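You operate a simulated robot arm through the tools that you are given. There is no shell and no other tool.

You are at the controls of a simulated robot arm. One attempt, no reset.

TASK
Bolt up the purple block in the bench vise.
Fine: slide the jaw shut, lock the grey lever, tighten both bolts with the red driver and put the driver back; leave the block clamped; the other blocks stay. Set down upright: red driver.

Only the result counts: the job must be done as asked and must still hold three seconds after the hand-in. Knocking over, shifting, dropping, spilling or breaking anything else fails it.

THE ROBOT
A 7-joint arm with a fingered hand, fixed in place. Base frame: the origin is on the floor under the middle of its stand, x ahead of it, y to its left, z up; the work surface is at about z = 820. Readings come in mm, degrees, newtons and seconds.
With the tool pointing down near the work surface it reaches from about 280 to 700 mm from the base axis. Its first joint turns from -166.0 to 166.0 degrees. Payload 4 kg.
The TCP is the grasp point between the finger pads, 26 mm short of the fingertips. In the tool frame z runs along the fingers and y along their closing line. The gripper opens to 156 mm; its body begins 73 mm behind the TCP. The gripper is a hand of 4 fingers: y runs from the thumb to the fingers, the wrist lies at [0, 0, -239] in the tool frame, and closing takes about 1.5 s.
Orientation is that of the tool frame in the base frame, as [roll, pitch, yaw] about the fixed x, y, z axes, in that order (R = Rz(yaw) Ry(pitch) Rx(roll)). With the fingers straight down and closing along the base's y, the tool's x points along the base's -x, its y along +y and its z along -z.

THE INTERFACE
- The arm moves only by the tool send_rows. Its argument "rows" is a list of rows, each a list of 3 entries, a list of its own where there are three numbers: the gripper command, from -1 (fully open) to 1 (shut), values between in proportion, then the shift along the tool's x, y, z in mm, then the turn, a rotation vector about the tool's x, y, z in degrees. In form: [[hand, [x, y, z], [ax, ay, az]], ...]. A call has 1 to 20 rows; each row shifts and turns the commanded pose from where the row before left it, along the tool's axes as they then stand. Rows are played at 5 a second. More than 50 mm and 8.6 degrees between two rows, or a gripper value outside its range, and nothing of the call is played. A pose out of reach is approached as far as the arm can. The call stops where the force on the tool passes 70 N (or 10 N more than at its start, if that is more) or the arm is blocked; 0.2 s more then pass. Each finger travels about 72 mm/s and halts on what it meets, pressing with about 31 N; the grip force reading is that of the motor and also rises with nothing between the fingers. The clock runs only during rows and for 0.2 s after the last one: add rows that do not move to give the fingers time. The reply holds the time, the measured pose of the TCP, the force on the tool along the base axes, the opening and the grip force, in the units named above and with some noise, with the torque about the TCP (base axes, N m) and any sound that the robot's microphone picked up, and new pictures: "pictures" is both (left out), scene, wrist or none.
- Cameras (640 x 400 px; columns grow to the right, rows downward): "scene" is fixed at [233.2, 497.1, 1557.3]; the picture's right is [-0.91, -0.42, 0.00], its down [-0.21, 0.45, -0.87] and it looks along [0.36, -0.79, -0.50] (base axes); focal length 346 px, centre (320, 200). "wrist" rides on the gripper at [58, -58, -91] in the tool frame; the picture's right is [0.71, 0.71, 0.00], its down [-0.53, 0.53, -0.67] and it looks along [-0.47, 0.47, 0.74] (tool axes); focal length 265 px, centre (320, 200). There is no depth. A picture from a camera that has moved, and an enlarged one, comes with that camera's place and axes in the base frame and with its lens. The place of the scene camera against the robot may be out by one fixed shift of up to 18 mm in any direction.
- grasp_type(shape): the hand has 4 fingers and takes this shape, open, in about a second: jaw (thumb against the fingers, like two jaws); tri (thumb and two fingers); tip (a fingertip pinch); poke (one finger out to press); point (the index stretched); flat (the hand flat); cup (the hand cupped); fist (a fist). The gripper value then closes the fingers along that shape, each until it touches; the sizes above hold for jaw. It gives what a move gives, with no picture.
- close_up(camera, box): a new picture of the part [left, top, right, bottom] of that camera's present view, enlarged. It takes no simulated time.
- sign_off(): hands the job in; it is judged then, once.

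Places have to be worked out from the pictures, the camera data and where the tool is seen. Open the gripper and draw the arm clear of the work before you hand the job in, unless the task says otherwise.

The tools are called after ">>>" by a JSON object that holds its "fn" and its "kwargs". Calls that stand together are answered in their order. send_rows: Moves the arm, as the interface text tells. Its arguments: {"type":"object","properties":{"rows":{"type":"array","items":{"type":"array"}},"pictures":{"type":"string","enum":["both","scene","wrist","none"]}},"required":["rows"]} The other tools are called the same way: grasp_type (shape) gives the hand a shape; close_up (camera, box) takes an enlarged picture of a part of a camera's view; sign_off () hands the job in.

At the start:

```text
clock: 0.0
position: [351.0, -285.7, 1192.0]
tcp_rot: [-180.0, 0.1, 179.9]
force: [0.5, 0.6, -0.1]
ft_torque: [0.0, 0.0, 0.01]
finger_gap: 155.9
gripper_force: 0.0
shape: jaw
```

scene: 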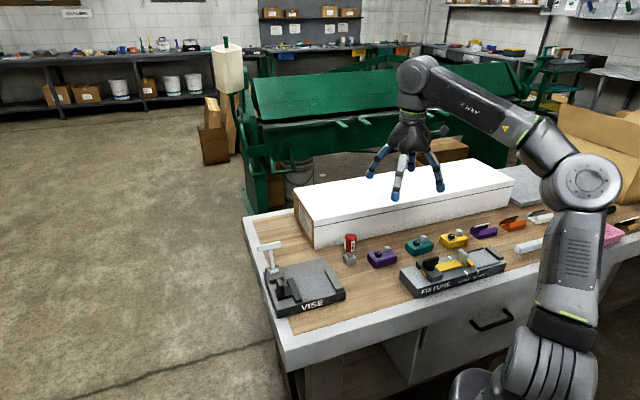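
wrist: 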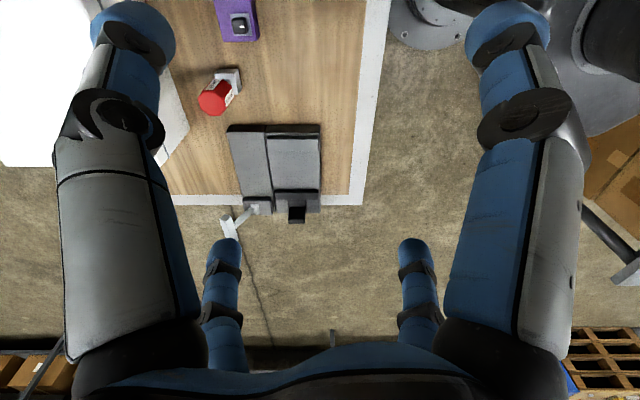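

The pictures show a vise at the left of the bench, a red driver in a stand, and purple, teal and yellow blocks. I'll take close-ups before moving.

>>> {"fn": "close_up", "kwargs": {"camera": "scene", "box": [240, 220, 400, 320]}}

>>> {"fn": "close_up", "kwargs": {"camera": "scene", "box": [380, 200, 540, 300]}}

>>> {"fn": "close_up", "kwargs": {"camera": "wrist", "box": [180, 0, 400, 240]}}

```text
4.00 times, centred on (320, 270) of scene
camera zoom: at [233.2, 497.1, 1557.3], right [-0.91, -0.42, 0.0], down [-0.21, 0.45, -0.87], along [0.36, -0.79, -0.5], focal length 1382 px, centre (320, -80)
```

zoom: 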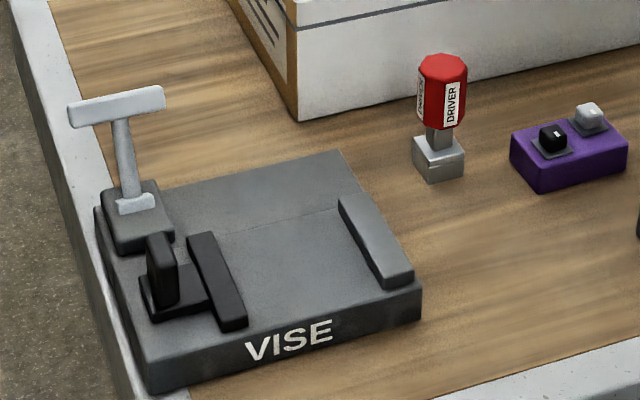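

```text
4.00 times, centred on (460, 250) of scene
camera zoom: at [233.2, 497.1, 1557.3], right [-0.91, -0.42, 0.0], down [-0.21, 0.45, -0.87], along [0.36, -0.79, -0.5], focal length 1382 px, centre (-240, 0)
```

zoom: 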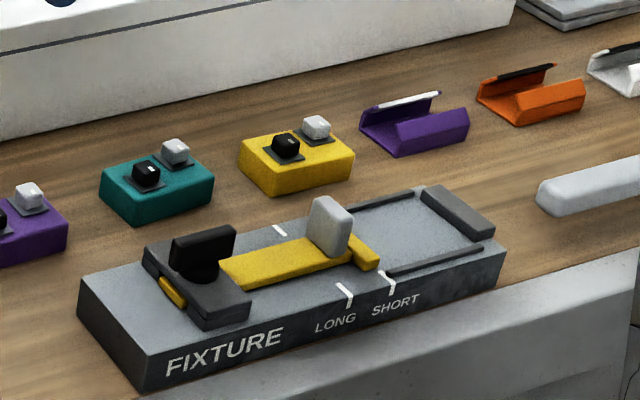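

```text
1.67 times, centred on (290, 120) of wrist
camera zoom: at [292.1, -344.2, 1283.6], right [-0.71, 0.71, 0.0], down [0.53, 0.53, 0.67], along [0.47, 0.47, -0.74], focal length 442 px, centre (370, 333)
```

zoom: 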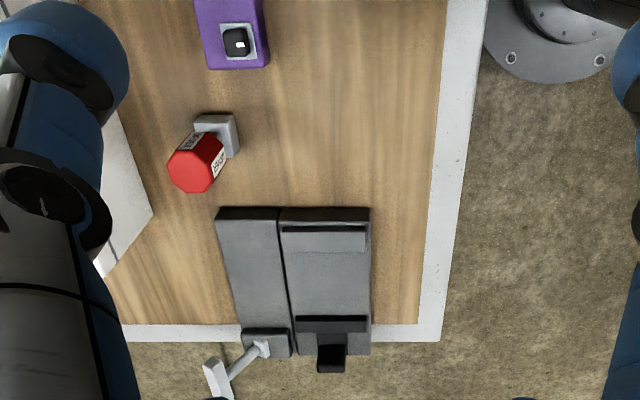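

The bench is turned 45° to the base, with the vise near (580,-185), the driver near (503,-348) and the purple block near (415,-383). I'll look closely at the hand before going lower.

>>> {"fn": "close_up", "kwargs": {"camera": "scene", "box": [350, 100, 478, 210]}}

>>> {"fn": "close_up", "kwargs": {"camera": "wrist", "box": [200, 0, 300, 120]}}

```text
3.64 times, centred on (414, 155) of scene
camera zoom: at [233.2, 497.1, 1557.3], right [-0.91, -0.42, 0.0], down [-0.21, 0.45, -0.87], along [0.36, -0.79, -0.5], focal length 1256 px, centre (-22, 364)
```

zoom: 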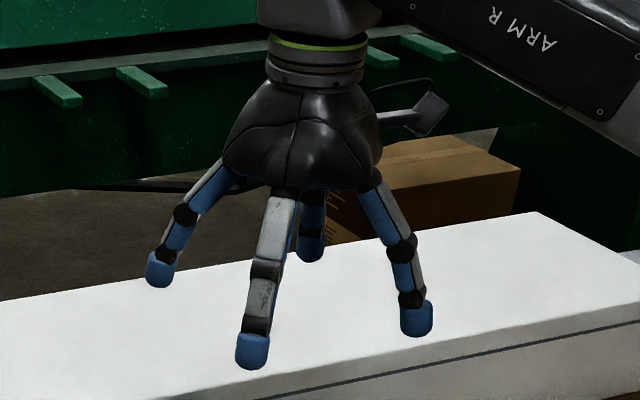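

```text
3.33 times, centred on (250, 60) of wrist
camera zoom: at [292.1, -344.2, 1283.6], right [-0.71, 0.71, 0.0], down [0.53, 0.53, 0.67], along [0.47, 0.47, -0.74], focal length 885 px, centre (553, 667)
```

zoom: 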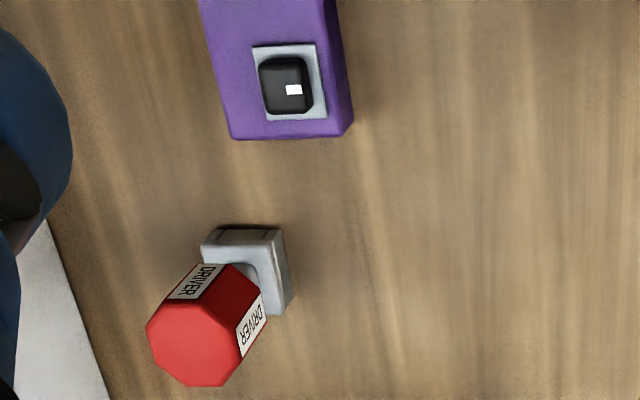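

The hand shows four fingers in a cross around the TCP. I'll close it in free air to see how the jaw shape moves.

>>> {"fn": "send_rows", "kwargs": {"rows": [[0.5, [0, 0, 0], [0, 0, 0]], [0.5, [0, 0, 0], [0, 0, 0]], [0.5, [0, 0, 0], [0, 0, 0]], [0.5, [0, 0, 0], [0, 0, 0]], [0.5, [0, 0, 0], [0, 0, 0]], [0.5, [0, 0, 0], [0, 0, 0]], [0.5, [0, 0, 0], [0, 0, 0]], [0.5, [0, 0, 0], [0, 0, 0]]]}}

>>> {"fn": "close_up", "kwargs": {"camera": "scene", "box": [350, 100, 478, 210]}}

```text
clock: 1.8
position: [351.5, -285.3, 1193.1]
tcp_rot: [-180.0, 0.1, 179.9]
force: [0.2, -0.6, -0.5]
ft_torque: [0.02, -0.02, 0.05]
finger_gap: 39.5
gripper_force: 0.1
shape: jaw
camera wrist: at [292.1, -344.2, 1283.6], right [-0.71, 0.71, 0.0], down [0.53, 0.53, 0.67], along [0.47, 0.47, -0.74], focal length 265 px, centre (320, 200)
```

scene: 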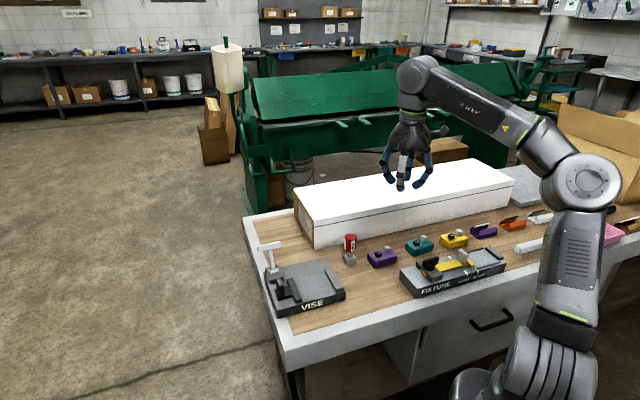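
wrist: 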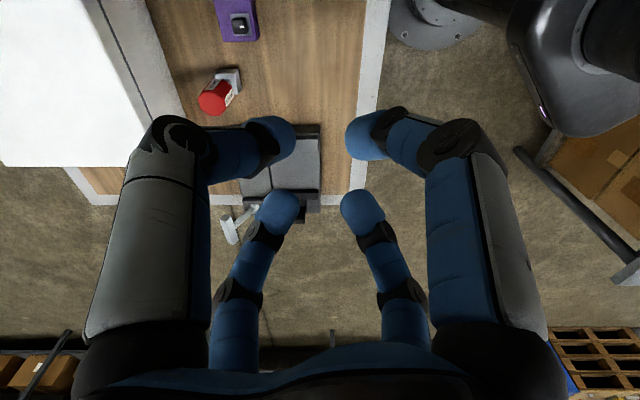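

```text
3.64 times, centred on (414, 155) of scene
camera zoom: at [233.2, 497.1, 1557.3], right [-0.91, -0.42, 0.0], down [-0.21, 0.45, -0.87], along [0.36, -0.79, -0.5], focal length 1256 px, centre (-22, 364)
```

zoom: 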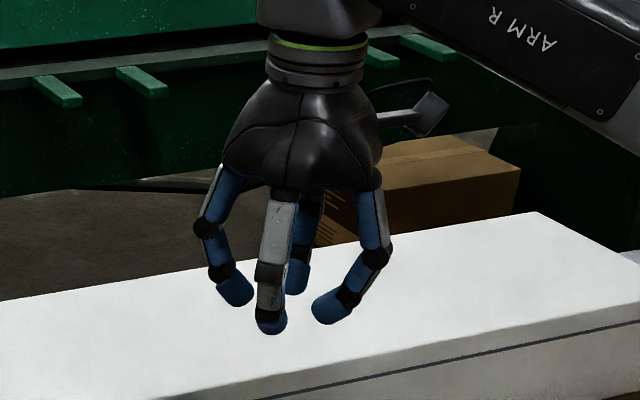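

All four fingers curl to the centre in jaw. I'll check what the "tip" pinch looks like, since it might fit better between the vise jaws.

>>> {"fn": "grasp_type", "kwargs": {"shape": "tip"}}

>>> {"fn": "close_up", "kwargs": {"camera": "scene", "box": [350, 100, 478, 210]}}

>>> {"fn": "close_up", "kwargs": {"camera": "wrist", "box": [0, 0, 640, 400]}}

```text
clock: 2.7
position: [350.0, -285.3, 1191.9]
tcp_rot: [180.0, 0.1, 179.9]
force: [-0.2, 0.9, 0.4]
ft_torque: [0.01, 0.0, 0.02]
finger_gap: 156.1
gripper_force: 0.1
shape: tip
```

```text
3.64 times, centred on (414, 155) of scene
camera zoom: at [233.2, 497.1, 1557.3], right [-0.91, -0.42, 0.0], down [-0.21, 0.45, -0.87], along [0.36, -0.79, -0.5], focal length 1256 px, centre (-22, 364)
```

zoom: 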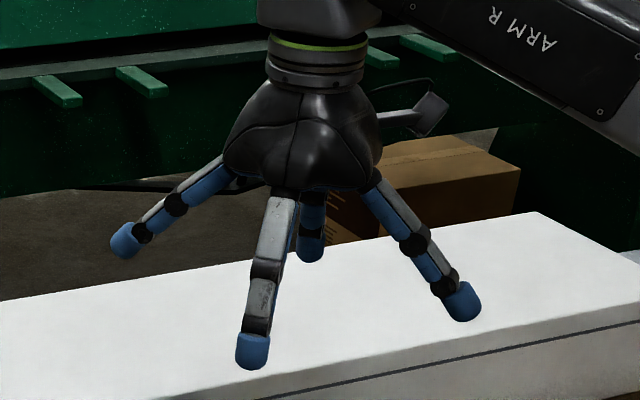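

```text
1.00 times, centred on (320, 200) of wrist (not enlarged: the box is as wide or as high as the picture)
camera zoom: at [292.1, -344.2, 1283.6], right [-0.71, 0.71, 0.0], down [0.53, 0.53, 0.67], along [0.47, 0.47, -0.74], focal length 265 px, centre (320, 200)
```

zoom: 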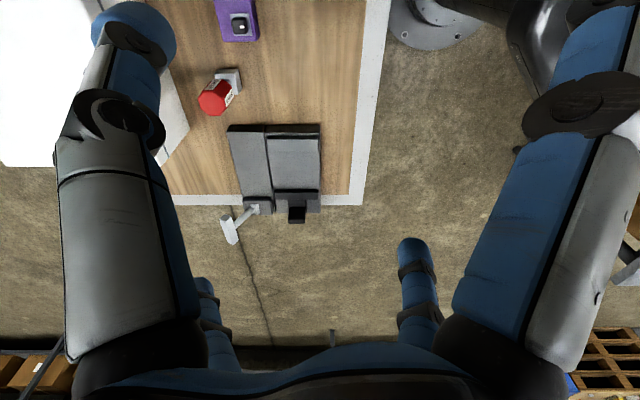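

In tip, thumb and one finger pinch along y while the two side fingers stay splayed. I'll move the hand down so the wrist camera looks at the vise from closer.

>>> {"fn": "send_rows", "kwargs": {"rows": [[-1, [-26, -6.5, 35.5], [0, 0, 0]], [-1, [-26, -6.5, 35.5], [0, 0, 0]], [-1, [-26, -6.5, 35.5], [0, 0, 0]], [-1, [-26, -6.5, 35.5], [0, 0, 0]], [-1, [0, 0, 0], [0, 0, 0]]], "pictures": "both"}}

>>> {"fn": "close_up", "kwargs": {"camera": "wrist", "box": [180, 60, 420, 260]}}

```text
clock: 3.9
position: [456.8, -311.1, 1048.4]
tcp_rot: [-180.0, 0.1, 179.9]
force: [-0.5, 0.5, 0.1]
ft_torque: [-0.04, 0.03, 0.02]
finger_gap: 155.8
gripper_force: 0.0
shape: tip
camera wrist: at [397.5, -369.2, 1140.3], right [-0.71, 0.71, 0.0], down [0.53, 0.53, 0.67], along [0.47, 0.47, -0.74], focal length 265 px, centre (320, 200)
```

scene: 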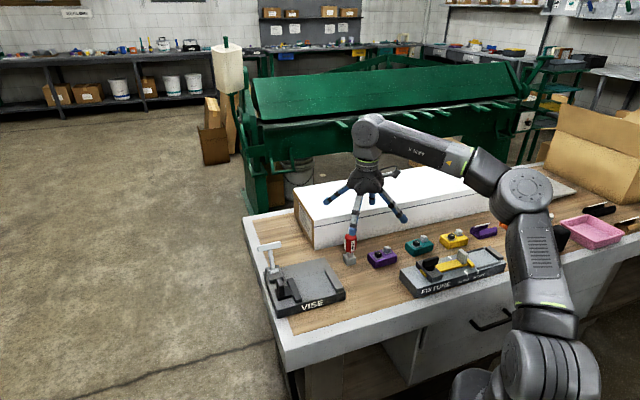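
wrist: 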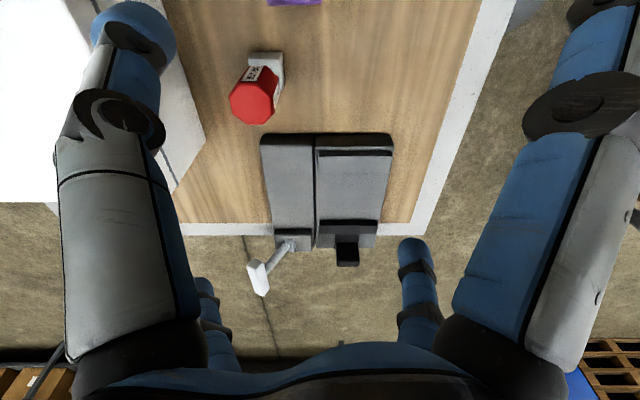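

```text
2.00 times, centred on (300, 160) of wrist
camera zoom: at [397.5, -369.2, 1140.3], right [-0.71, 0.71, 0.0], down [0.53, 0.53, 0.67], along [0.47, 0.47, -0.74], focal length 531 px, centre (360, 280)
```

zoom: 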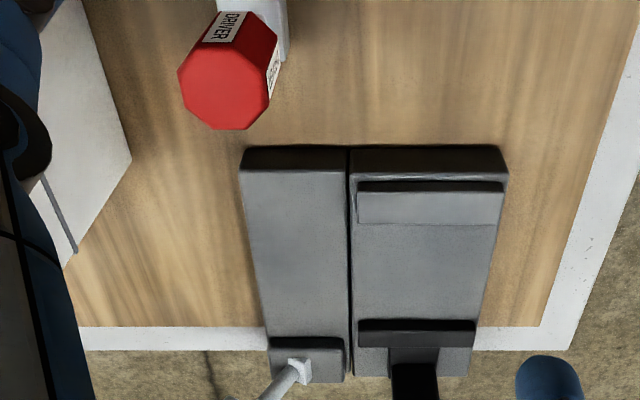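

From the wrist view I put the vise plate top at z≈852 and the jaw gap at about 100 mm. Next I'll swing to yaw 135 from the robot side to measure the purple block.

>>> {"fn": "send_rows", "kwargs": {"rows": [[-1, [34.8, -17.9, 0], [0, 0, 0]], [-1, [34.8, -17.9, 0], [0, 0, 0]], [-1, [34.8, -17.9, 24], [0, 0, 0]], [-1, [34.8, -17.9, 24], [0, 0, 0]], [-1, [0, 0, 24], [0, 0, 7.5]], [-1, [0, 0, 22], [0, 0, 7.5]], [-1, [0, 0, 0], [0, 0, 7.5]], [-1, [0, 0, 0], [0, 0, 7.5]], [-1, [0, 0, 0], [0, 0, 7.5]], [-1, [0, 0, 0], [0, 0, 7.5]], [-1, [0, 0, 0], [0, 0, 0]]], "pictures": "both"}}

>>> {"fn": "close_up", "kwargs": {"camera": "wrist", "box": [220, 120, 420, 280]}}

```text
clock: 6.3
position: [317.2, -383.0, 955.7]
tcp_rot: [-179.9, 0.0, 134.8]
force: [0.9, 0.1, -0.2]
ft_torque: [-0.01, 0.02, -0.01]
finger_gap: 156.1
gripper_force: 0.1
shape: tip
camera wrist: at [233.1, -383.8, 1047.2], right [0.0, 1.0, 0.0], down [0.74, 0.0, 0.67], along [0.67, 0.0, -0.74], focal length 265 px, centre (320, 200)
```

scene: 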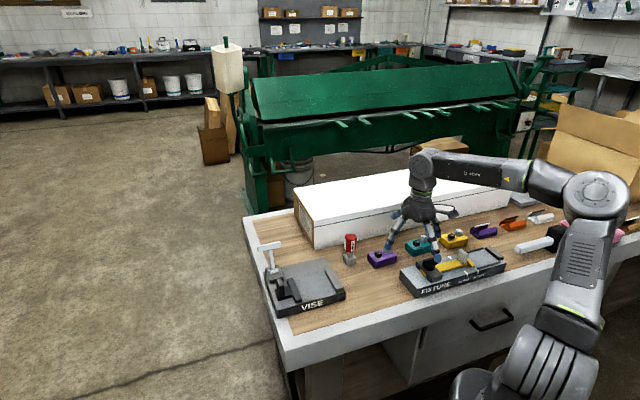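
wrist: 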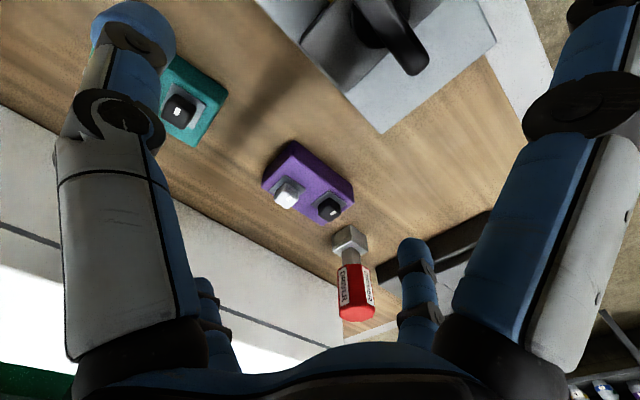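

```text
2.50 times, centred on (320, 200) of wrist
camera zoom: at [233.1, -383.8, 1047.2], right [0.0, 1.0, 0.0], down [0.74, 0.0, 0.67], along [0.67, 0.0, -0.74], focal length 664 px, centre (320, 200)
```

zoom: 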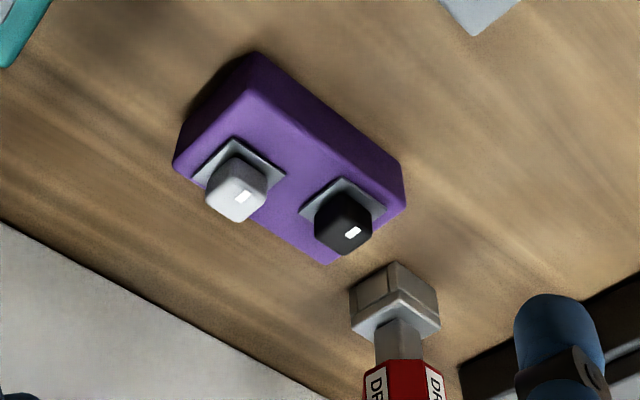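

The purple block measures about 82 × 46 × 25 mm, centred near (407,-394) and turned 45°. Now I'll go up and over to look closely at the lever and moving jaw.

>>> {"fn": "send_rows", "kwargs": {"rows": [[-1, [0, 0, -44], [0, 0, 0]], [-1, [-3, 45, 0], [0, 0, 0]], [-1, [-3, 45, 0], [0, 0, 0]], [-1, [-3, 45, 0], [0, 0, 0]], [-1, [-3, 45, 0], [0, 0, 0]], [-1, [-3, 45, 0], [0, 0, 0]], [-1, [-3, 45, 0], [0, 0, 0]], [-1, [-3, 44, 0], [0, 0, 0]], [-1, [0, 0, 0], [0, 0, 0]]], "pictures": "both"}}

>>> {"fn": "close_up", "kwargs": {"camera": "wrist", "box": [200, 60, 440, 260]}}

>>> {"fn": "close_up", "kwargs": {"camera": "scene", "box": [250, 230, 350, 320]}}

```text
clock: 8.3
position: [554.6, -176.4, 1000.5]
tcp_rot: [179.9, 0.0, 134.8]
force: [0.6, 0.6, -0.3]
ft_torque: [0.03, -0.02, 0.02]
finger_gap: 156.0
gripper_force: 0.1
shape: tip
camera wrist: at [470.6, -175.7, 1091.8], right [0.0, 1.0, 0.0], down [0.74, 0.0, 0.67], along [0.67, 0.0, -0.74], focal length 265 px, centre (320, 200)
```

scene: 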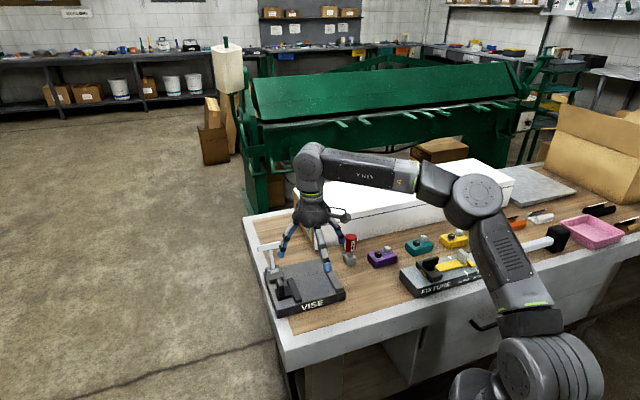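
wrist: 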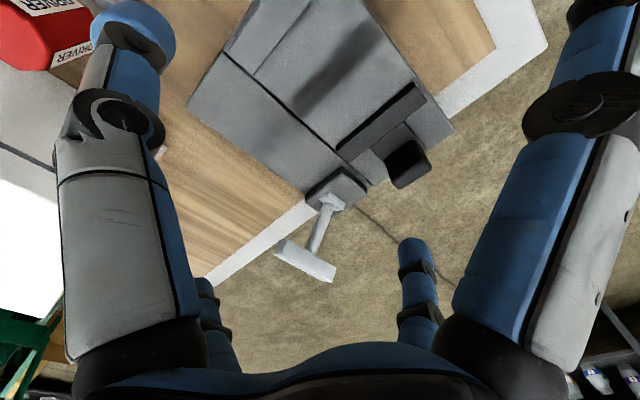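

```text
2.00 times, centred on (320, 160) of wrist
camera zoom: at [470.6, -175.7, 1091.8], right [0.0, 1.0, 0.0], down [0.74, 0.0, 0.67], along [0.67, 0.0, -0.74], focal length 531 px, centre (320, 280)
```

zoom: 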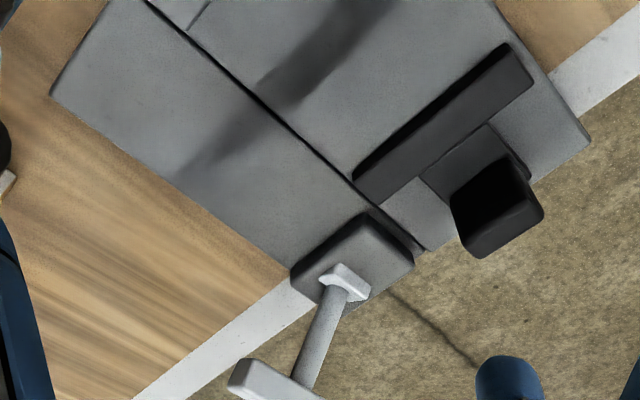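

```text
4.44 times, centred on (300, 275) of scene
camera zoom: at [233.2, 497.1, 1557.3], right [-0.91, -0.42, 0.0], down [-0.21, 0.45, -0.87], along [0.36, -0.79, -0.5], focal length 1535 px, centre (409, -133)
```

zoom: 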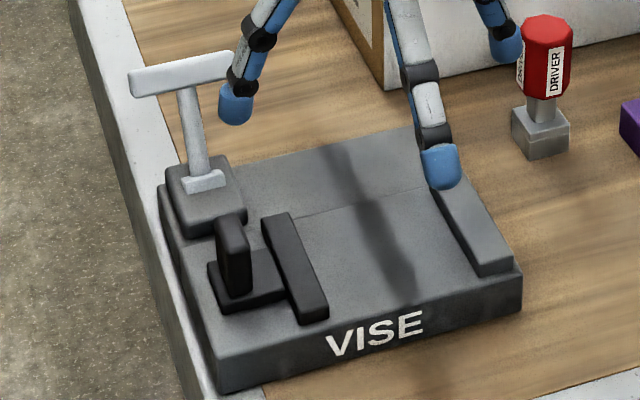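

The lever's hub is near (677,-161,866) and it leans about 30° to the far side; the black handle post is near (617,-88) with its top at z≈890. I'll close the pinch to about 46 mm to see how low the tips sit.

>>> {"fn": "send_rows", "kwargs": {"rows": [[0.41, [0, 0, 0], [0, 0, 0]], [0.41, [0, 0, 0], [0, 0, 0]], [0.41, [0, 0, 0], [0, 0, 0]], [0.41, [0, 0, 0], [0, 0, 0]], [0.41, [0, 0, 0], [0, 0, 0]], [0.41, [0, 0, 0], [0, 0, 0]], [0.41, [0, 0, 0], [0, 0, 0]], [0.41, [0, 0, 0], [0, 0, 0]]], "pictures": "wrist"}}

>>> {"fn": "close_up", "kwargs": {"camera": "scene", "box": [250, 140, 390, 300]}}

```text
clock: 10.1
position: [552.4, -176.2, 1001.4]
tcp_rot: [-180.0, 0.1, 134.9]
force: [-0.3, 0.5, 0.6]
ft_torque: [0.04, 0.0, 0.02]
finger_gap: 46.5
gripper_force: 0.2
shape: tip
camera wrist: at [470.2, -176.1, 1091.9], right [0.0, 1.0, 0.0], down [0.74, 0.0, 0.67], along [0.67, 0.0, -0.74], focal length 265 px, centre (320, 200)
```

wrist: 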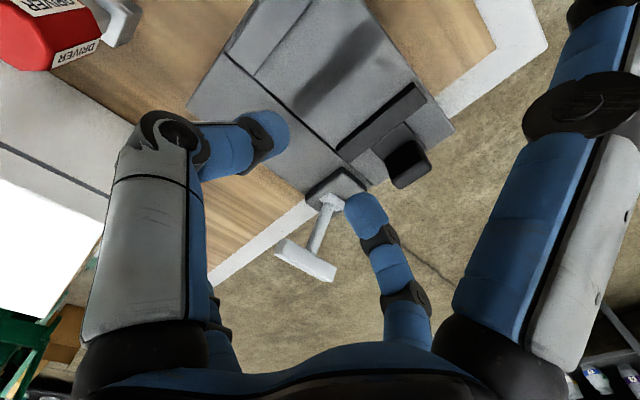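

```text
2.50 times, centred on (320, 220) of scene
camera zoom: at [233.2, 497.1, 1557.3], right [-0.91, -0.42, 0.0], down [-0.21, 0.45, -0.87], along [0.36, -0.79, -0.5], focal length 864 px, centre (320, 150)
```

zoom: 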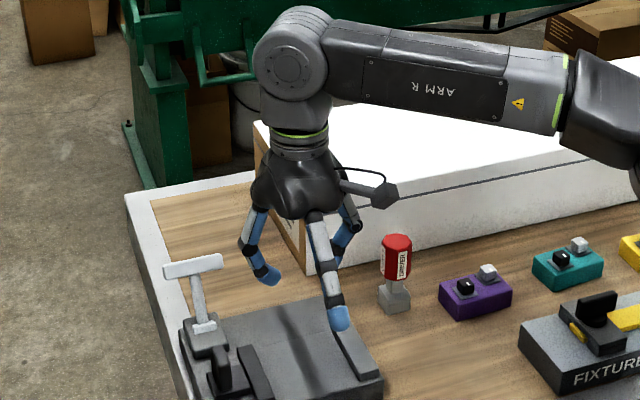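

The fingertips reach about 26 mm below the TCP even when pinched. I'll zoom in on the post and lever for better heights.

>>> {"fn": "close_up", "kwargs": {"camera": "scene", "box": [255, 235, 315, 315]}}

>>> {"fn": "close_up", "kwargs": {"camera": "wrist", "box": [280, 80, 460, 200]}}

>>> {"fn": "close_up", "kwargs": {"camera": "scene", "box": [330, 225, 370, 275]}}

```text
5.00 times, centred on (285, 275) of scene
camera zoom: at [233.2, 497.1, 1557.3], right [-0.91, -0.42, 0.0], down [-0.21, 0.45, -0.87], along [0.36, -0.79, -0.5], focal length 1727 px, centre (495, -175)
```

zoom: 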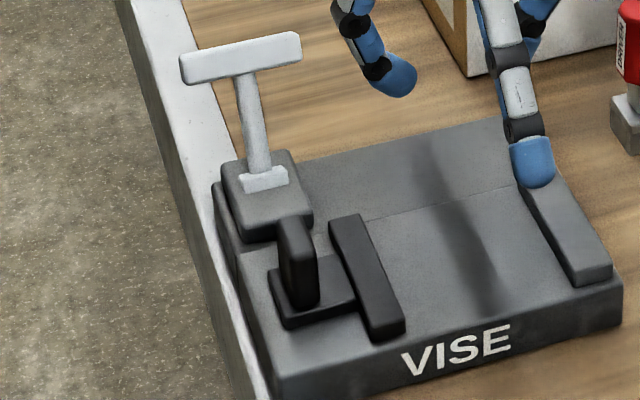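

```text
3.33 times, centred on (370, 140) of wrist
camera zoom: at [470.2, -176.1, 1091.9], right [0.0, 1.0, 0.0], down [0.74, 0.0, 0.67], along [0.67, 0.0, -0.74], focal length 885 px, centre (153, 400)
```

zoom: 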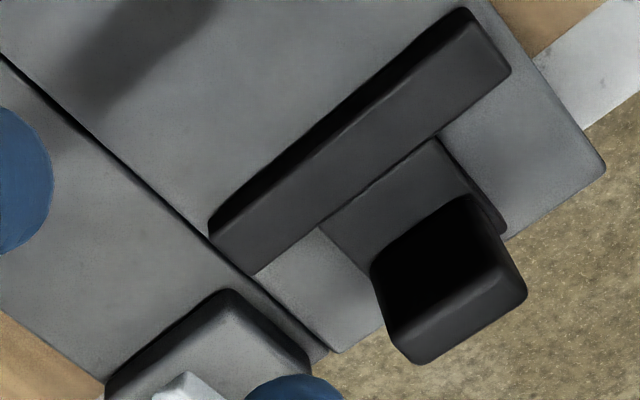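

```text
8.00 times, centred on (350, 250) of scene
camera zoom: at [233.2, 497.1, 1557.3], right [-0.91, -0.42, 0.0], down [-0.21, 0.45, -0.87], along [0.36, -0.79, -0.5], focal length 2764 px, centre (80, -200)
```

zoom: 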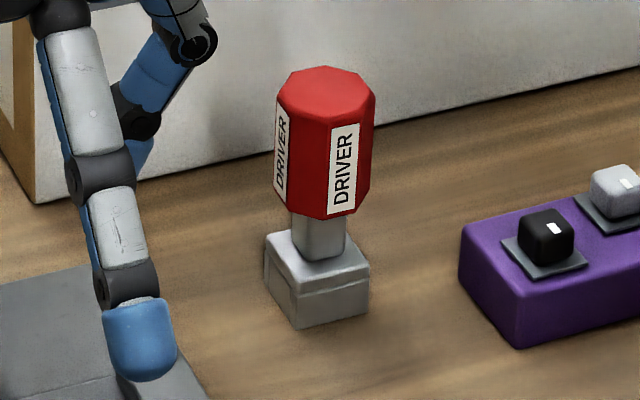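

The post top is at z≈891 and 36 mm wide, so a splayed side finger could graze it when placing the block. I'll check the "tri" shape as an alternative.

>>> {"fn": "grasp_type", "kwargs": {"shape": "tri"}}

>>> {"fn": "close_up", "kwargs": {"camera": "wrist", "box": [0, 0, 640, 400]}}

>>> {"fn": "close_up", "kwargs": {"camera": "scene", "box": [260, 150, 380, 290]}}

```text
clock: 11.0
position: [553.8, -176.0, 1000.6]
tcp_rot: [180.0, 0.1, 134.9]
force: [-0.1, 0.2, 0.6]
ft_torque: [0.01, 0.02, 0.05]
finger_gap: 156.0
gripper_force: 0.0
shape: tri
```

```text
1.00 times, centred on (320, 200) of wrist (not enlarged: the box is as wide or as high as the picture)
camera zoom: at [470.2, -176.1, 1091.9], right [0.0, 1.0, 0.0], down [0.74, 0.0, 0.67], along [0.67, 0.0, -0.74], focal length 265 px, centre (320, 200)
```

zoom: 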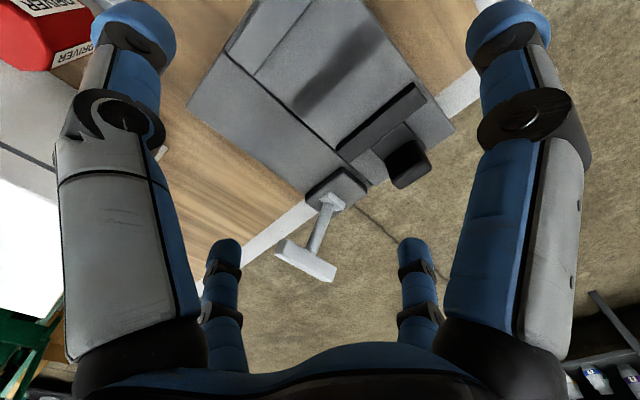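

```text
2.86 times, centred on (320, 220) of scene
camera zoom: at [233.2, 497.1, 1557.3], right [-0.91, -0.42, 0.0], down [-0.21, 0.45, -0.87], along [0.36, -0.79, -0.5], focal length 987 px, centre (320, 143)
```

zoom: 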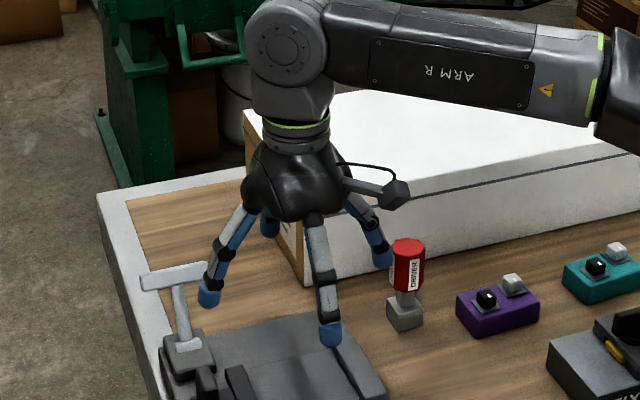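

>>> {"fn": "send_rows", "kwargs": {"rows": [[0.41, [0, 0, 0], [0, 0, 0]], [0.41, [0, 0, 0], [0, 0, 0]], [0.41, [0, 0, 0], [0, 0, 0]], [0.41, [0, 0, 0], [0, 0, 0]], [0.41, [0, 0, 0], [0, 0, 0]], [0.41, [0, 0, 0], [0, 0, 0]], [0.41, [0, 0, 0], [0, 0, 0]], [0.41, [0, 0, 0], [0, 0, 0]]], "pictures": "wrist"}}

>>> {"fn": "grasp_type", "kwargs": {"shape": "fist"}}

>>> {"fn": "close_up", "kwargs": {"camera": "wrist", "box": [0, 0, 640, 400]}}

>>> {"fn": "close_up", "kwargs": {"camera": "scene", "box": [260, 150, 380, 290]}}

```text
clock: 12.8
position: [554.3, -177.3, 1000.7]
tcp_rot: [180.0, 0.1, 134.9]
force: [0.5, -1.1, -0.1]
ft_torque: [-0.01, -0.02, 0.02]
finger_gap: 46.4
gripper_force: 0.0
shape: tri
camera wrist: at [470.2, -176.1, 1091.9], right [0.0, 1.0, 0.0], down [0.74, 0.0, 0.67], along [0.67, 0.0, -0.74], focal length 265 px, centre (320, 200)
```

wrist: 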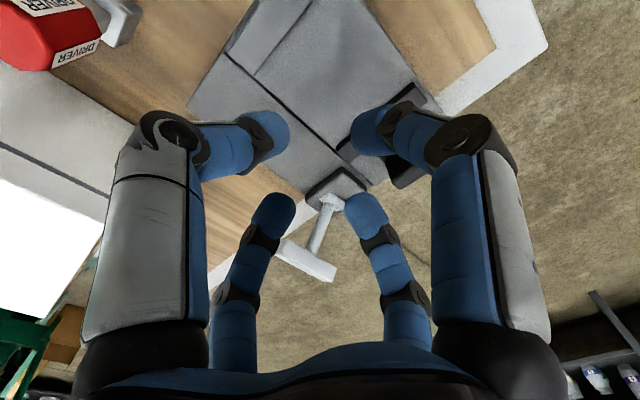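

```text
clock: 13.7
position: [553.2, -176.8, 1001.0]
tcp_rot: [179.9, 0.1, 134.9]
force: [0.1, -0.7, 0.1]
ft_torque: [-0.01, 0.0, 0.02]
finger_gap: 0.1
gripper_force: 0.0
shape: fist
```

```text
1.00 times, centred on (320, 200) of wrist (not enlarged: the box is as wide or as high as the picture)
camera zoom: at [470.2, -176.1, 1091.9], right [0.0, 1.0, 0.0], down [0.74, 0.0, 0.67], along [0.67, 0.0, -0.74], focal length 265 px, centre (320, 200)
```

zoom: 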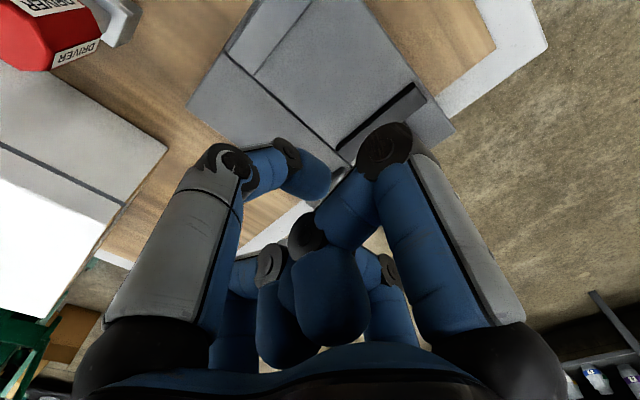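

```text
2.86 times, centred on (320, 220) of scene
camera zoom: at [233.2, 497.1, 1557.3], right [-0.91, -0.42, 0.0], down [-0.21, 0.45, -0.87], along [0.36, -0.79, -0.5], focal length 987 px, centre (320, 143)
```

zoom: 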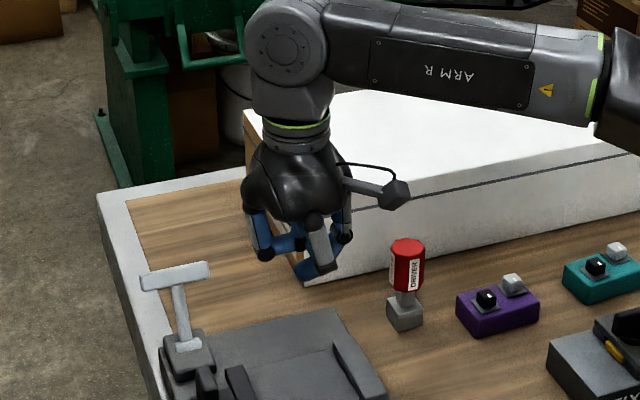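

Tri closes much like jaw. I'll check the remaining shapes for pushing and lever work.

>>> {"fn": "grasp_type", "kwargs": {"shape": "poke"}}

>>> {"fn": "close_up", "kwargs": {"camera": "wrist", "box": [0, 0, 640, 400]}}

>>> {"fn": "close_up", "kwargs": {"camera": "scene", "box": [260, 150, 380, 290]}}

>>> {"fn": "grasp_type", "kwargs": {"shape": "flat"}}

>>> {"fn": "close_up", "kwargs": {"camera": "scene", "box": [260, 150, 380, 290]}}

>>> {"fn": "grasp_type", "kwargs": {"shape": "cup"}}

>>> {"fn": "close_up", "kwargs": {"camera": "scene", "box": [260, 150, 380, 290]}}

>>> {"fn": "grasp_type", "kwargs": {"shape": "point"}}

>>> {"fn": "close_up", "kwargs": {"camera": "scene", "box": [260, 150, 380, 290]}}

>>> {"fn": "close_up", "kwargs": {"camera": "wrist", "box": [0, 0, 640, 400]}}

```text
clock: 14.6
position: [552.7, -176.4, 1001.5]
tcp_rot: [-180.0, 0.0, 134.9]
force: [0.8, 0.4, 0.2]
ft_torque: [-0.02, -0.01, -0.02]
finger_gap: 0.0
gripper_force: 0.1
shape: poke
```

```text
1.00 times, centred on (320, 200) of wrist (not enlarged: the box is as wide or as high as the picture)
camera zoom: at [470.2, -176.1, 1091.9], right [0.0, 1.0, 0.0], down [0.74, 0.0, 0.67], along [0.67, 0.0, -0.74], focal length 265 px, centre (320, 200)
```

zoom: 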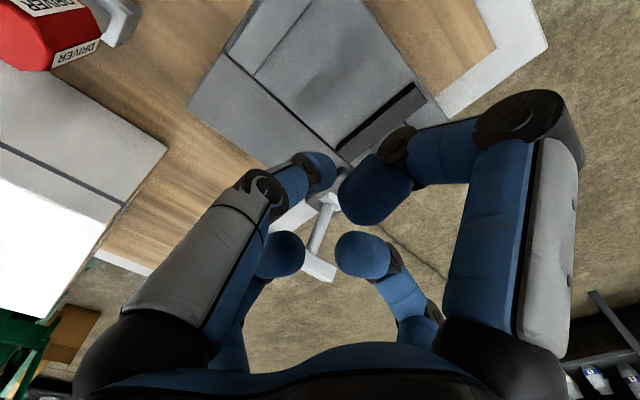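

```text
2.86 times, centred on (320, 220) of scene
camera zoom: at [233.2, 497.1, 1557.3], right [-0.91, -0.42, 0.0], down [-0.21, 0.45, -0.87], along [0.36, -0.79, -0.5], focal length 987 px, centre (320, 143)
```

zoom: 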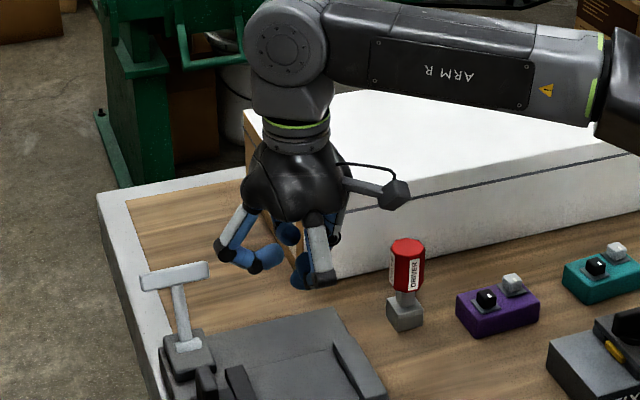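

```text
clock: 15.5
position: [553.5, -176.3, 1000.5]
tcp_rot: [-180.0, 0.1, 134.9]
force: [0.6, 0.5, 0.1]
ft_torque: [0.02, 0.0, 0.0]
finger_gap: 0.0
gripper_force: 0.1
shape: flat
```

```text
2.86 times, centred on (320, 220) of scene
camera zoom: at [233.2, 497.1, 1557.3], right [-0.91, -0.42, 0.0], down [-0.21, 0.45, -0.87], along [0.36, -0.79, -0.5], focal length 987 px, centre (320, 143)
```

zoom: 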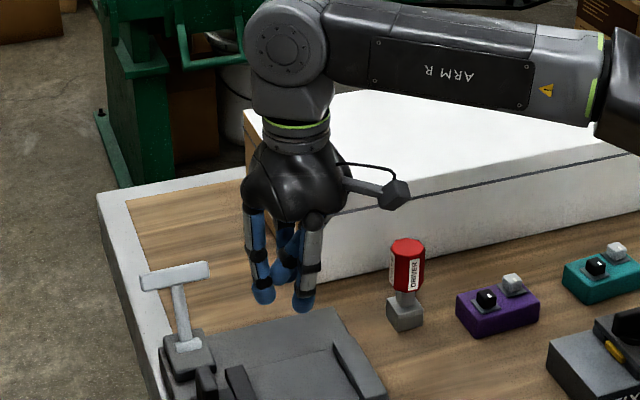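

```text
clock: 16.4
position: [553.6, -176.1, 1000.6]
tcp_rot: [-179.9, 0.1, 134.9]
force: [-0.1, 0.5, 0.4]
ft_torque: [-0.01, -0.02, -0.01]
finger_gap: 59.9
gripper_force: 0.0
shape: cup
```

```text
2.86 times, centred on (320, 220) of scene
camera zoom: at [233.2, 497.1, 1557.3], right [-0.91, -0.42, 0.0], down [-0.21, 0.45, -0.87], along [0.36, -0.79, -0.5], focal length 987 px, centre (320, 143)
```

zoom: 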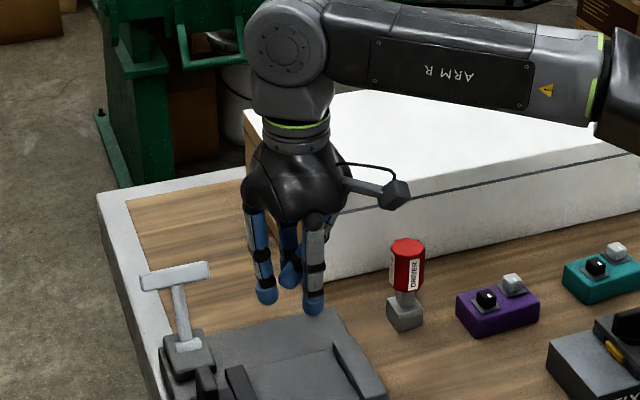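

```text
clock: 17.3
position: [553.5, -174.6, 1000.3]
tcp_rot: [180.0, 0.0, 134.9]
force: [0.2, -0.1, 0.5]
ft_torque: [-0.01, 0.0, 0.04]
finger_gap: 0.0
gripper_force: 0.1
shape: point
```

```text
2.86 times, centred on (320, 220) of scene
camera zoom: at [233.2, 497.1, 1557.3], right [-0.91, -0.42, 0.0], down [-0.21, 0.45, -0.87], along [0.36, -0.79, -0.5], focal length 987 px, centre (320, 143)
```

zoom: 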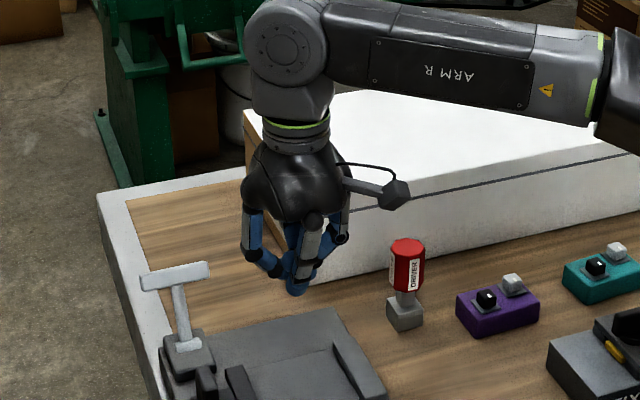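

```text
1.00 times, centred on (320, 200) of wrist (not enlarged: the box is as wide or as high as the picture)
camera zoom: at [470.2, -176.1, 1091.9], right [0.0, 1.0, 0.0], down [0.74, 0.0, 0.67], along [0.67, 0.0, -0.74], focal length 265 px, centre (320, 200)
```

zoom: 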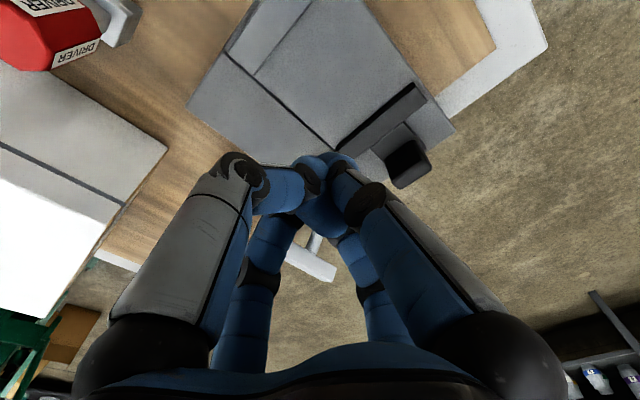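

Flat and cup keep the fingers vertical (cup opens 60 mm), which should suit the driver. I'll go back over the block, turn to yaw 225 and set the tip shape there.

>>> {"fn": "send_rows", "kwargs": {"rows": [[-1, [-8.5, -41, -5], [0, 0, 0]], [-1, [-8.5, -41, -5], [0, 0, 0]], [-1, [-8.5, -41, -5], [0, 0, 0]], [-1, [-8.5, -41, -5], [0, 0, 0]], [-1, [-8.5, -41, -5], [0, 0, 0]], [-1, [-8.5, -41, -5], [0, 0, 0]], [-1, [0, 0, 0], [0, 0, -7.5]], [-1, [0, 0, 0], [0, 0, -7.5]], [-1, [0, 0, 0], [0, 0, -7.5]], [-1, [0, 0, 0], [0, 0, -7.5]], [-1, [0, 0, 0], [0, 0, -7.5]], [-1, [0, 0, 0], [0, 0, -7.5]], [-1, [0, 0, 0], [0, 0, -7.5]], [-1, [0, 0, 0], [0, 0, -7.5]], [-1, [0, 0, 0], [0, 0, -7.5]], [-1, [0, 0, 0], [0, 0, -7.5]], [-1, [0, 0, 0], [0, 0, -7.5]], [-1, [0, 0, 0], [0, 0, -7.5]], [-1, [0, 0, 0], [0, 0, 0]]], "pictures": "none"}}

>>> {"fn": "grasp_type", "kwargs": {"shape": "tip"}}

>>> {"fn": "close_up", "kwargs": {"camera": "wrist", "box": [0, 0, 640, 400]}}

>>> {"fn": "close_up", "kwargs": {"camera": "wrist", "box": [220, 30, 420, 190]}}

```text
clock: 21.3
position: [415.0, -387.5, 1030.9]
tcp_rot: [-179.9, 0.0, -135.0]
force: [-0.4, -0.4, 0.2]
ft_torque: [0.0, -0.02, 0.03]
finger_gap: 0.1
gripper_force: 0.1
shape: point
```

```text
clock: 22.2
position: [415.2, -387.3, 1029.5]
tcp_rot: [-179.9, 0.0, -135.0]
force: [0.2, 0.0, -0.6]
ft_torque: [0.02, -0.01, 0.01]
finger_gap: 156.2
gripper_force: 0.0
shape: tip
```

```text
1.00 times, centred on (320, 200) of wrist (not enlarged: the box is as wide or as high as the picture)
camera zoom: at [413.9, -468.9, 1121.8], right [-1.0, 0.0, 0.0], down [0.0, 0.74, 0.67], along [0.0, 0.67, -0.74], focal length 265 px, centre (320, 200)
```

zoom: 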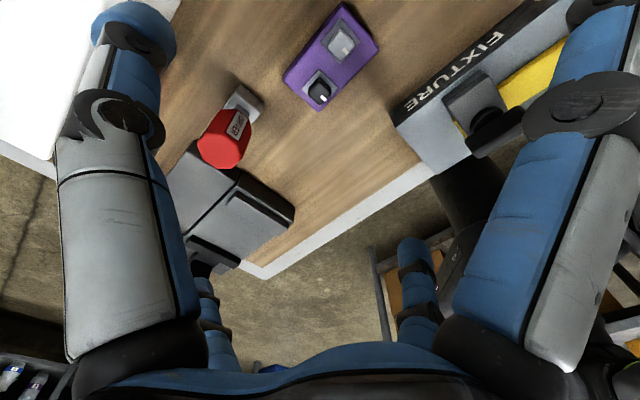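

```text
2.50 times, centred on (320, 110) of wrist
camera zoom: at [413.9, -468.9, 1121.8], right [-1.0, 0.0, 0.0], down [0.0, 0.74, 0.67], along [0.0, 0.67, -0.74], focal length 664 px, centre (320, 425)
```

zoom: 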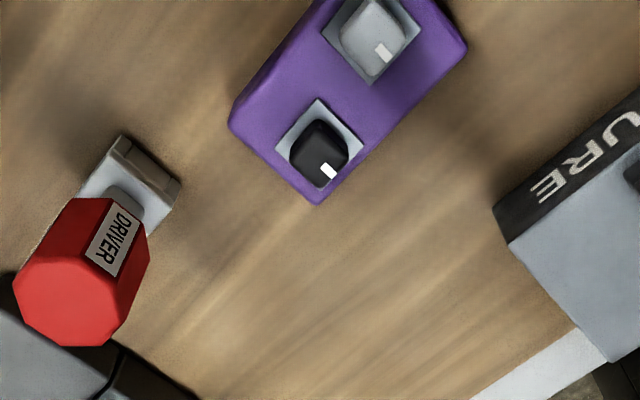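

The block spans e1 −34…50, e2 541…588 (bench axes), turned about 47°. Before choosing the grasp I need the splayed finger's exact reach, so I'll zoom on it.

>>> {"fn": "close_up", "kwargs": {"camera": "wrist", "box": [160, 240, 260, 380]}}

>>> {"fn": "close_up", "kwargs": {"camera": "scene", "box": [310, 140, 450, 280]}}

>>> {"fn": "close_up", "kwargs": {"camera": "wrist", "box": [540, 0, 640, 80]}}

```text
2.86 times, centred on (210, 310) of wrist
camera zoom: at [413.9, -468.9, 1121.8], right [-1.0, 0.0, 0.0], down [0.0, 0.74, 0.67], along [0.0, 0.67, -0.74], focal length 758 px, centre (634, -114)
```

zoom: 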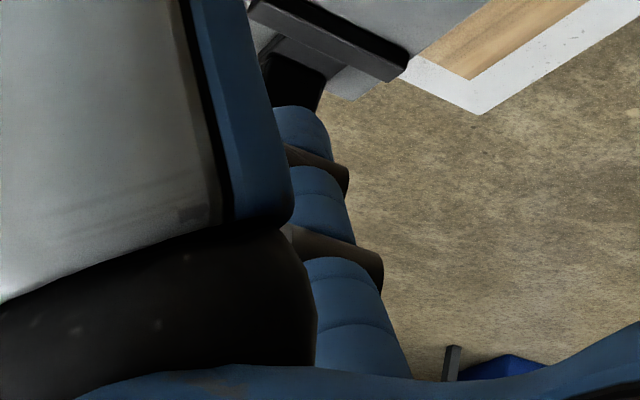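

```text
2.86 times, centred on (380, 210) of scene
camera zoom: at [233.2, 497.1, 1557.3], right [-0.91, -0.42, 0.0], down [-0.21, 0.45, -0.87], along [0.36, -0.79, -0.5], focal length 987 px, centre (149, 171)
```

zoom: 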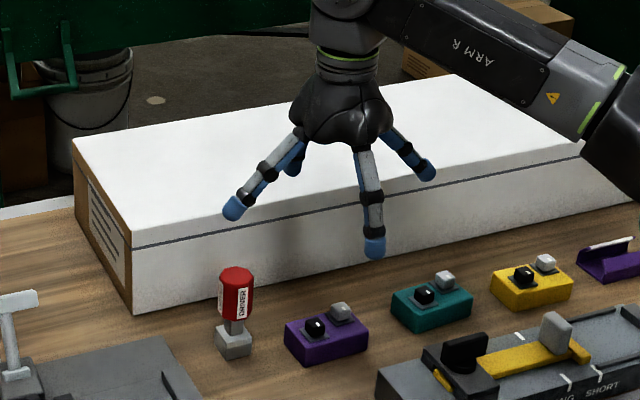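

```text
5.00 times, centred on (590, 40) of wrist
camera zoom: at [413.9, -468.9, 1121.8], right [-1.0, 0.0, 0.0], down [0.0, 0.74, 0.67], along [0.0, 0.67, -0.74], focal length 1327 px, centre (-1030, 1000)
```

zoom: 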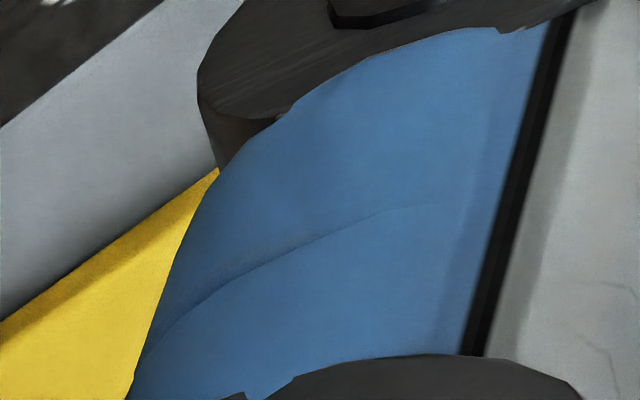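

The splayed tips reach about 112 mm and would hit the teal block's bolt on a centred pinch here. So I'll first move the purple block clear with the 4-finger jaw grip, then regrasp it with tip in open space.

>>> {"fn": "grasp_type", "kwargs": {"shape": "jaw"}}

>>> {"fn": "send_rows", "kwargs": {"rows": [[-1, [11.5, 1.9, 40], [0, 0, -2]], [-1, [0, 0, 45], [0, 0, 0]], [-1, [0, 0, 45], [0, 0, 0]], [-1, [0, 0, 0], [0, 0, 0]]], "pictures": "both"}}

>>> {"fn": "close_up", "kwargs": {"camera": "scene", "box": [310, 190, 450, 290]}}

```text
clock: 23.1
position: [414.6, -387.7, 1030.3]
tcp_rot: [-179.9, 0.0, -135.1]
force: [-0.5, 0.8, -0.3]
ft_torque: [-0.03, 0.0, -0.02]
finger_gap: 156.2
gripper_force: 0.0
shape: jaw
```

```text
clock: 24.1
position: [407.3, -392.7, 900.8]
tcp_rot: [-179.9, 0.0, -133.1]
force: [0.4, 0.0, 0.3]
ft_torque: [-0.01, 0.0, 0.0]
finger_gap: 156.1
gripper_force: 0.0
shape: jaw
camera wrist: at [408.5, -475.6, 992.4], right [-1.0, -0.03, 0.0], down [-0.03, 0.74, 0.67], along [-0.02, 0.67, -0.74], focal length 265 px, centre (320, 200)
```

scene: 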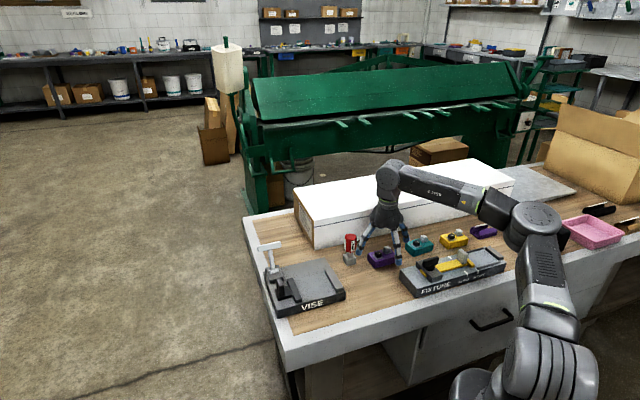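
wrist: 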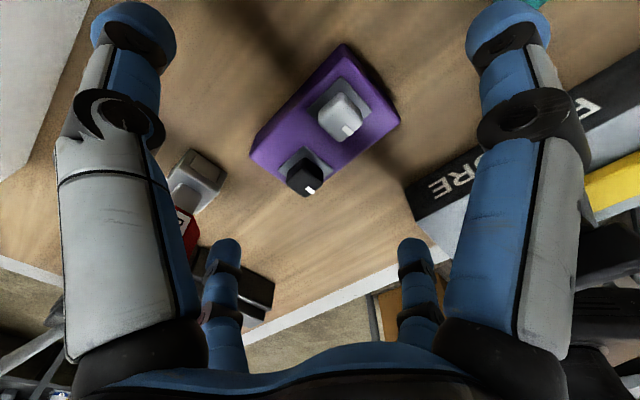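

```text
4.00 times, centred on (380, 240) of scene
camera zoom: at [233.2, 497.1, 1557.3], right [-0.91, -0.42, 0.0], down [-0.21, 0.45, -0.87], along [0.36, -0.79, -0.5], focal length 1382 px, centre (80, 40)
```

zoom: 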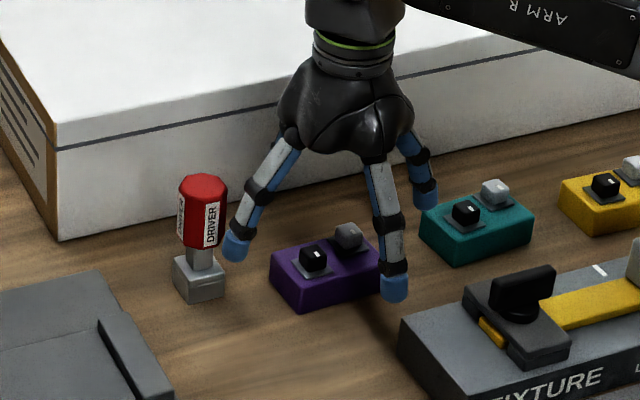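

The block's corners put its centre at (404.6,-394.4), right under the TCP. I'll descend to z≈853 and close the jaw on it.

>>> {"fn": "send_rows", "kwargs": {"rows": [[-1, [1, 0, 24], [0, 0, 0]], [-1, [0, 0, 23], [0, 0, 0]], [-1, [0, 0, 0], [0, 0, 0]]], "pictures": "both"}}

>>> {"fn": "close_up", "kwargs": {"camera": "scene", "box": [310, 190, 450, 290]}}

```text
clock: 24.9
position: [406.5, -395.1, 853.1]
tcp_rot: [-179.9, 0.0, -133.1]
force: [1.2, 1.4, 0.6]
ft_torque: [0.03, -0.01, -0.04]
finger_gap: 156.0
gripper_force: 0.0
shape: jaw
camera wrist: at [407.4, -476.1, 944.5], right [-1.0, -0.03, 0.0], down [-0.03, 0.74, 0.67], along [-0.02, 0.67, -0.74], focal length 265 px, centre (320, 200)
```

scene: 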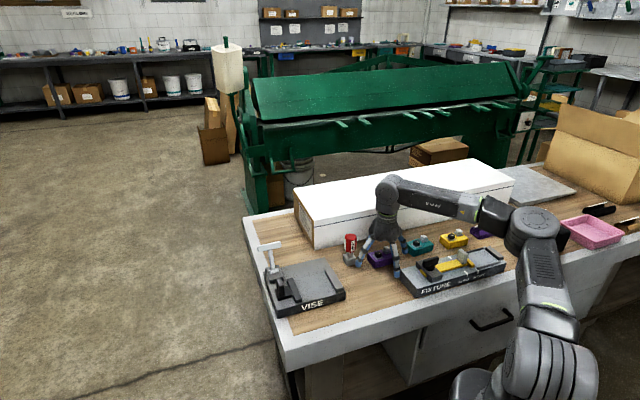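
wrist: 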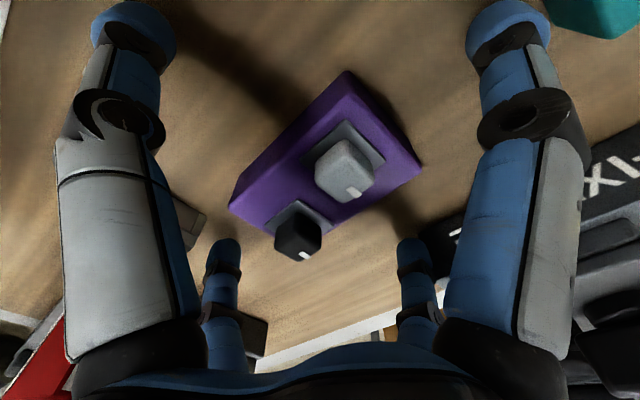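

```text
4.00 times, centred on (380, 240) of scene
camera zoom: at [233.2, 497.1, 1557.3], right [-0.91, -0.42, 0.0], down [-0.21, 0.45, -0.87], along [0.36, -0.79, -0.5], focal length 1382 px, centre (80, 40)
```

zoom: 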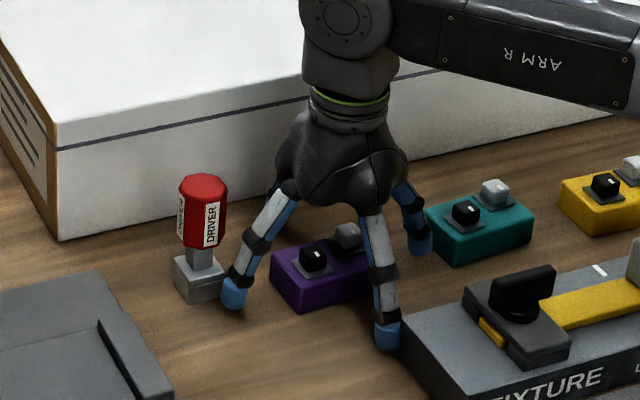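

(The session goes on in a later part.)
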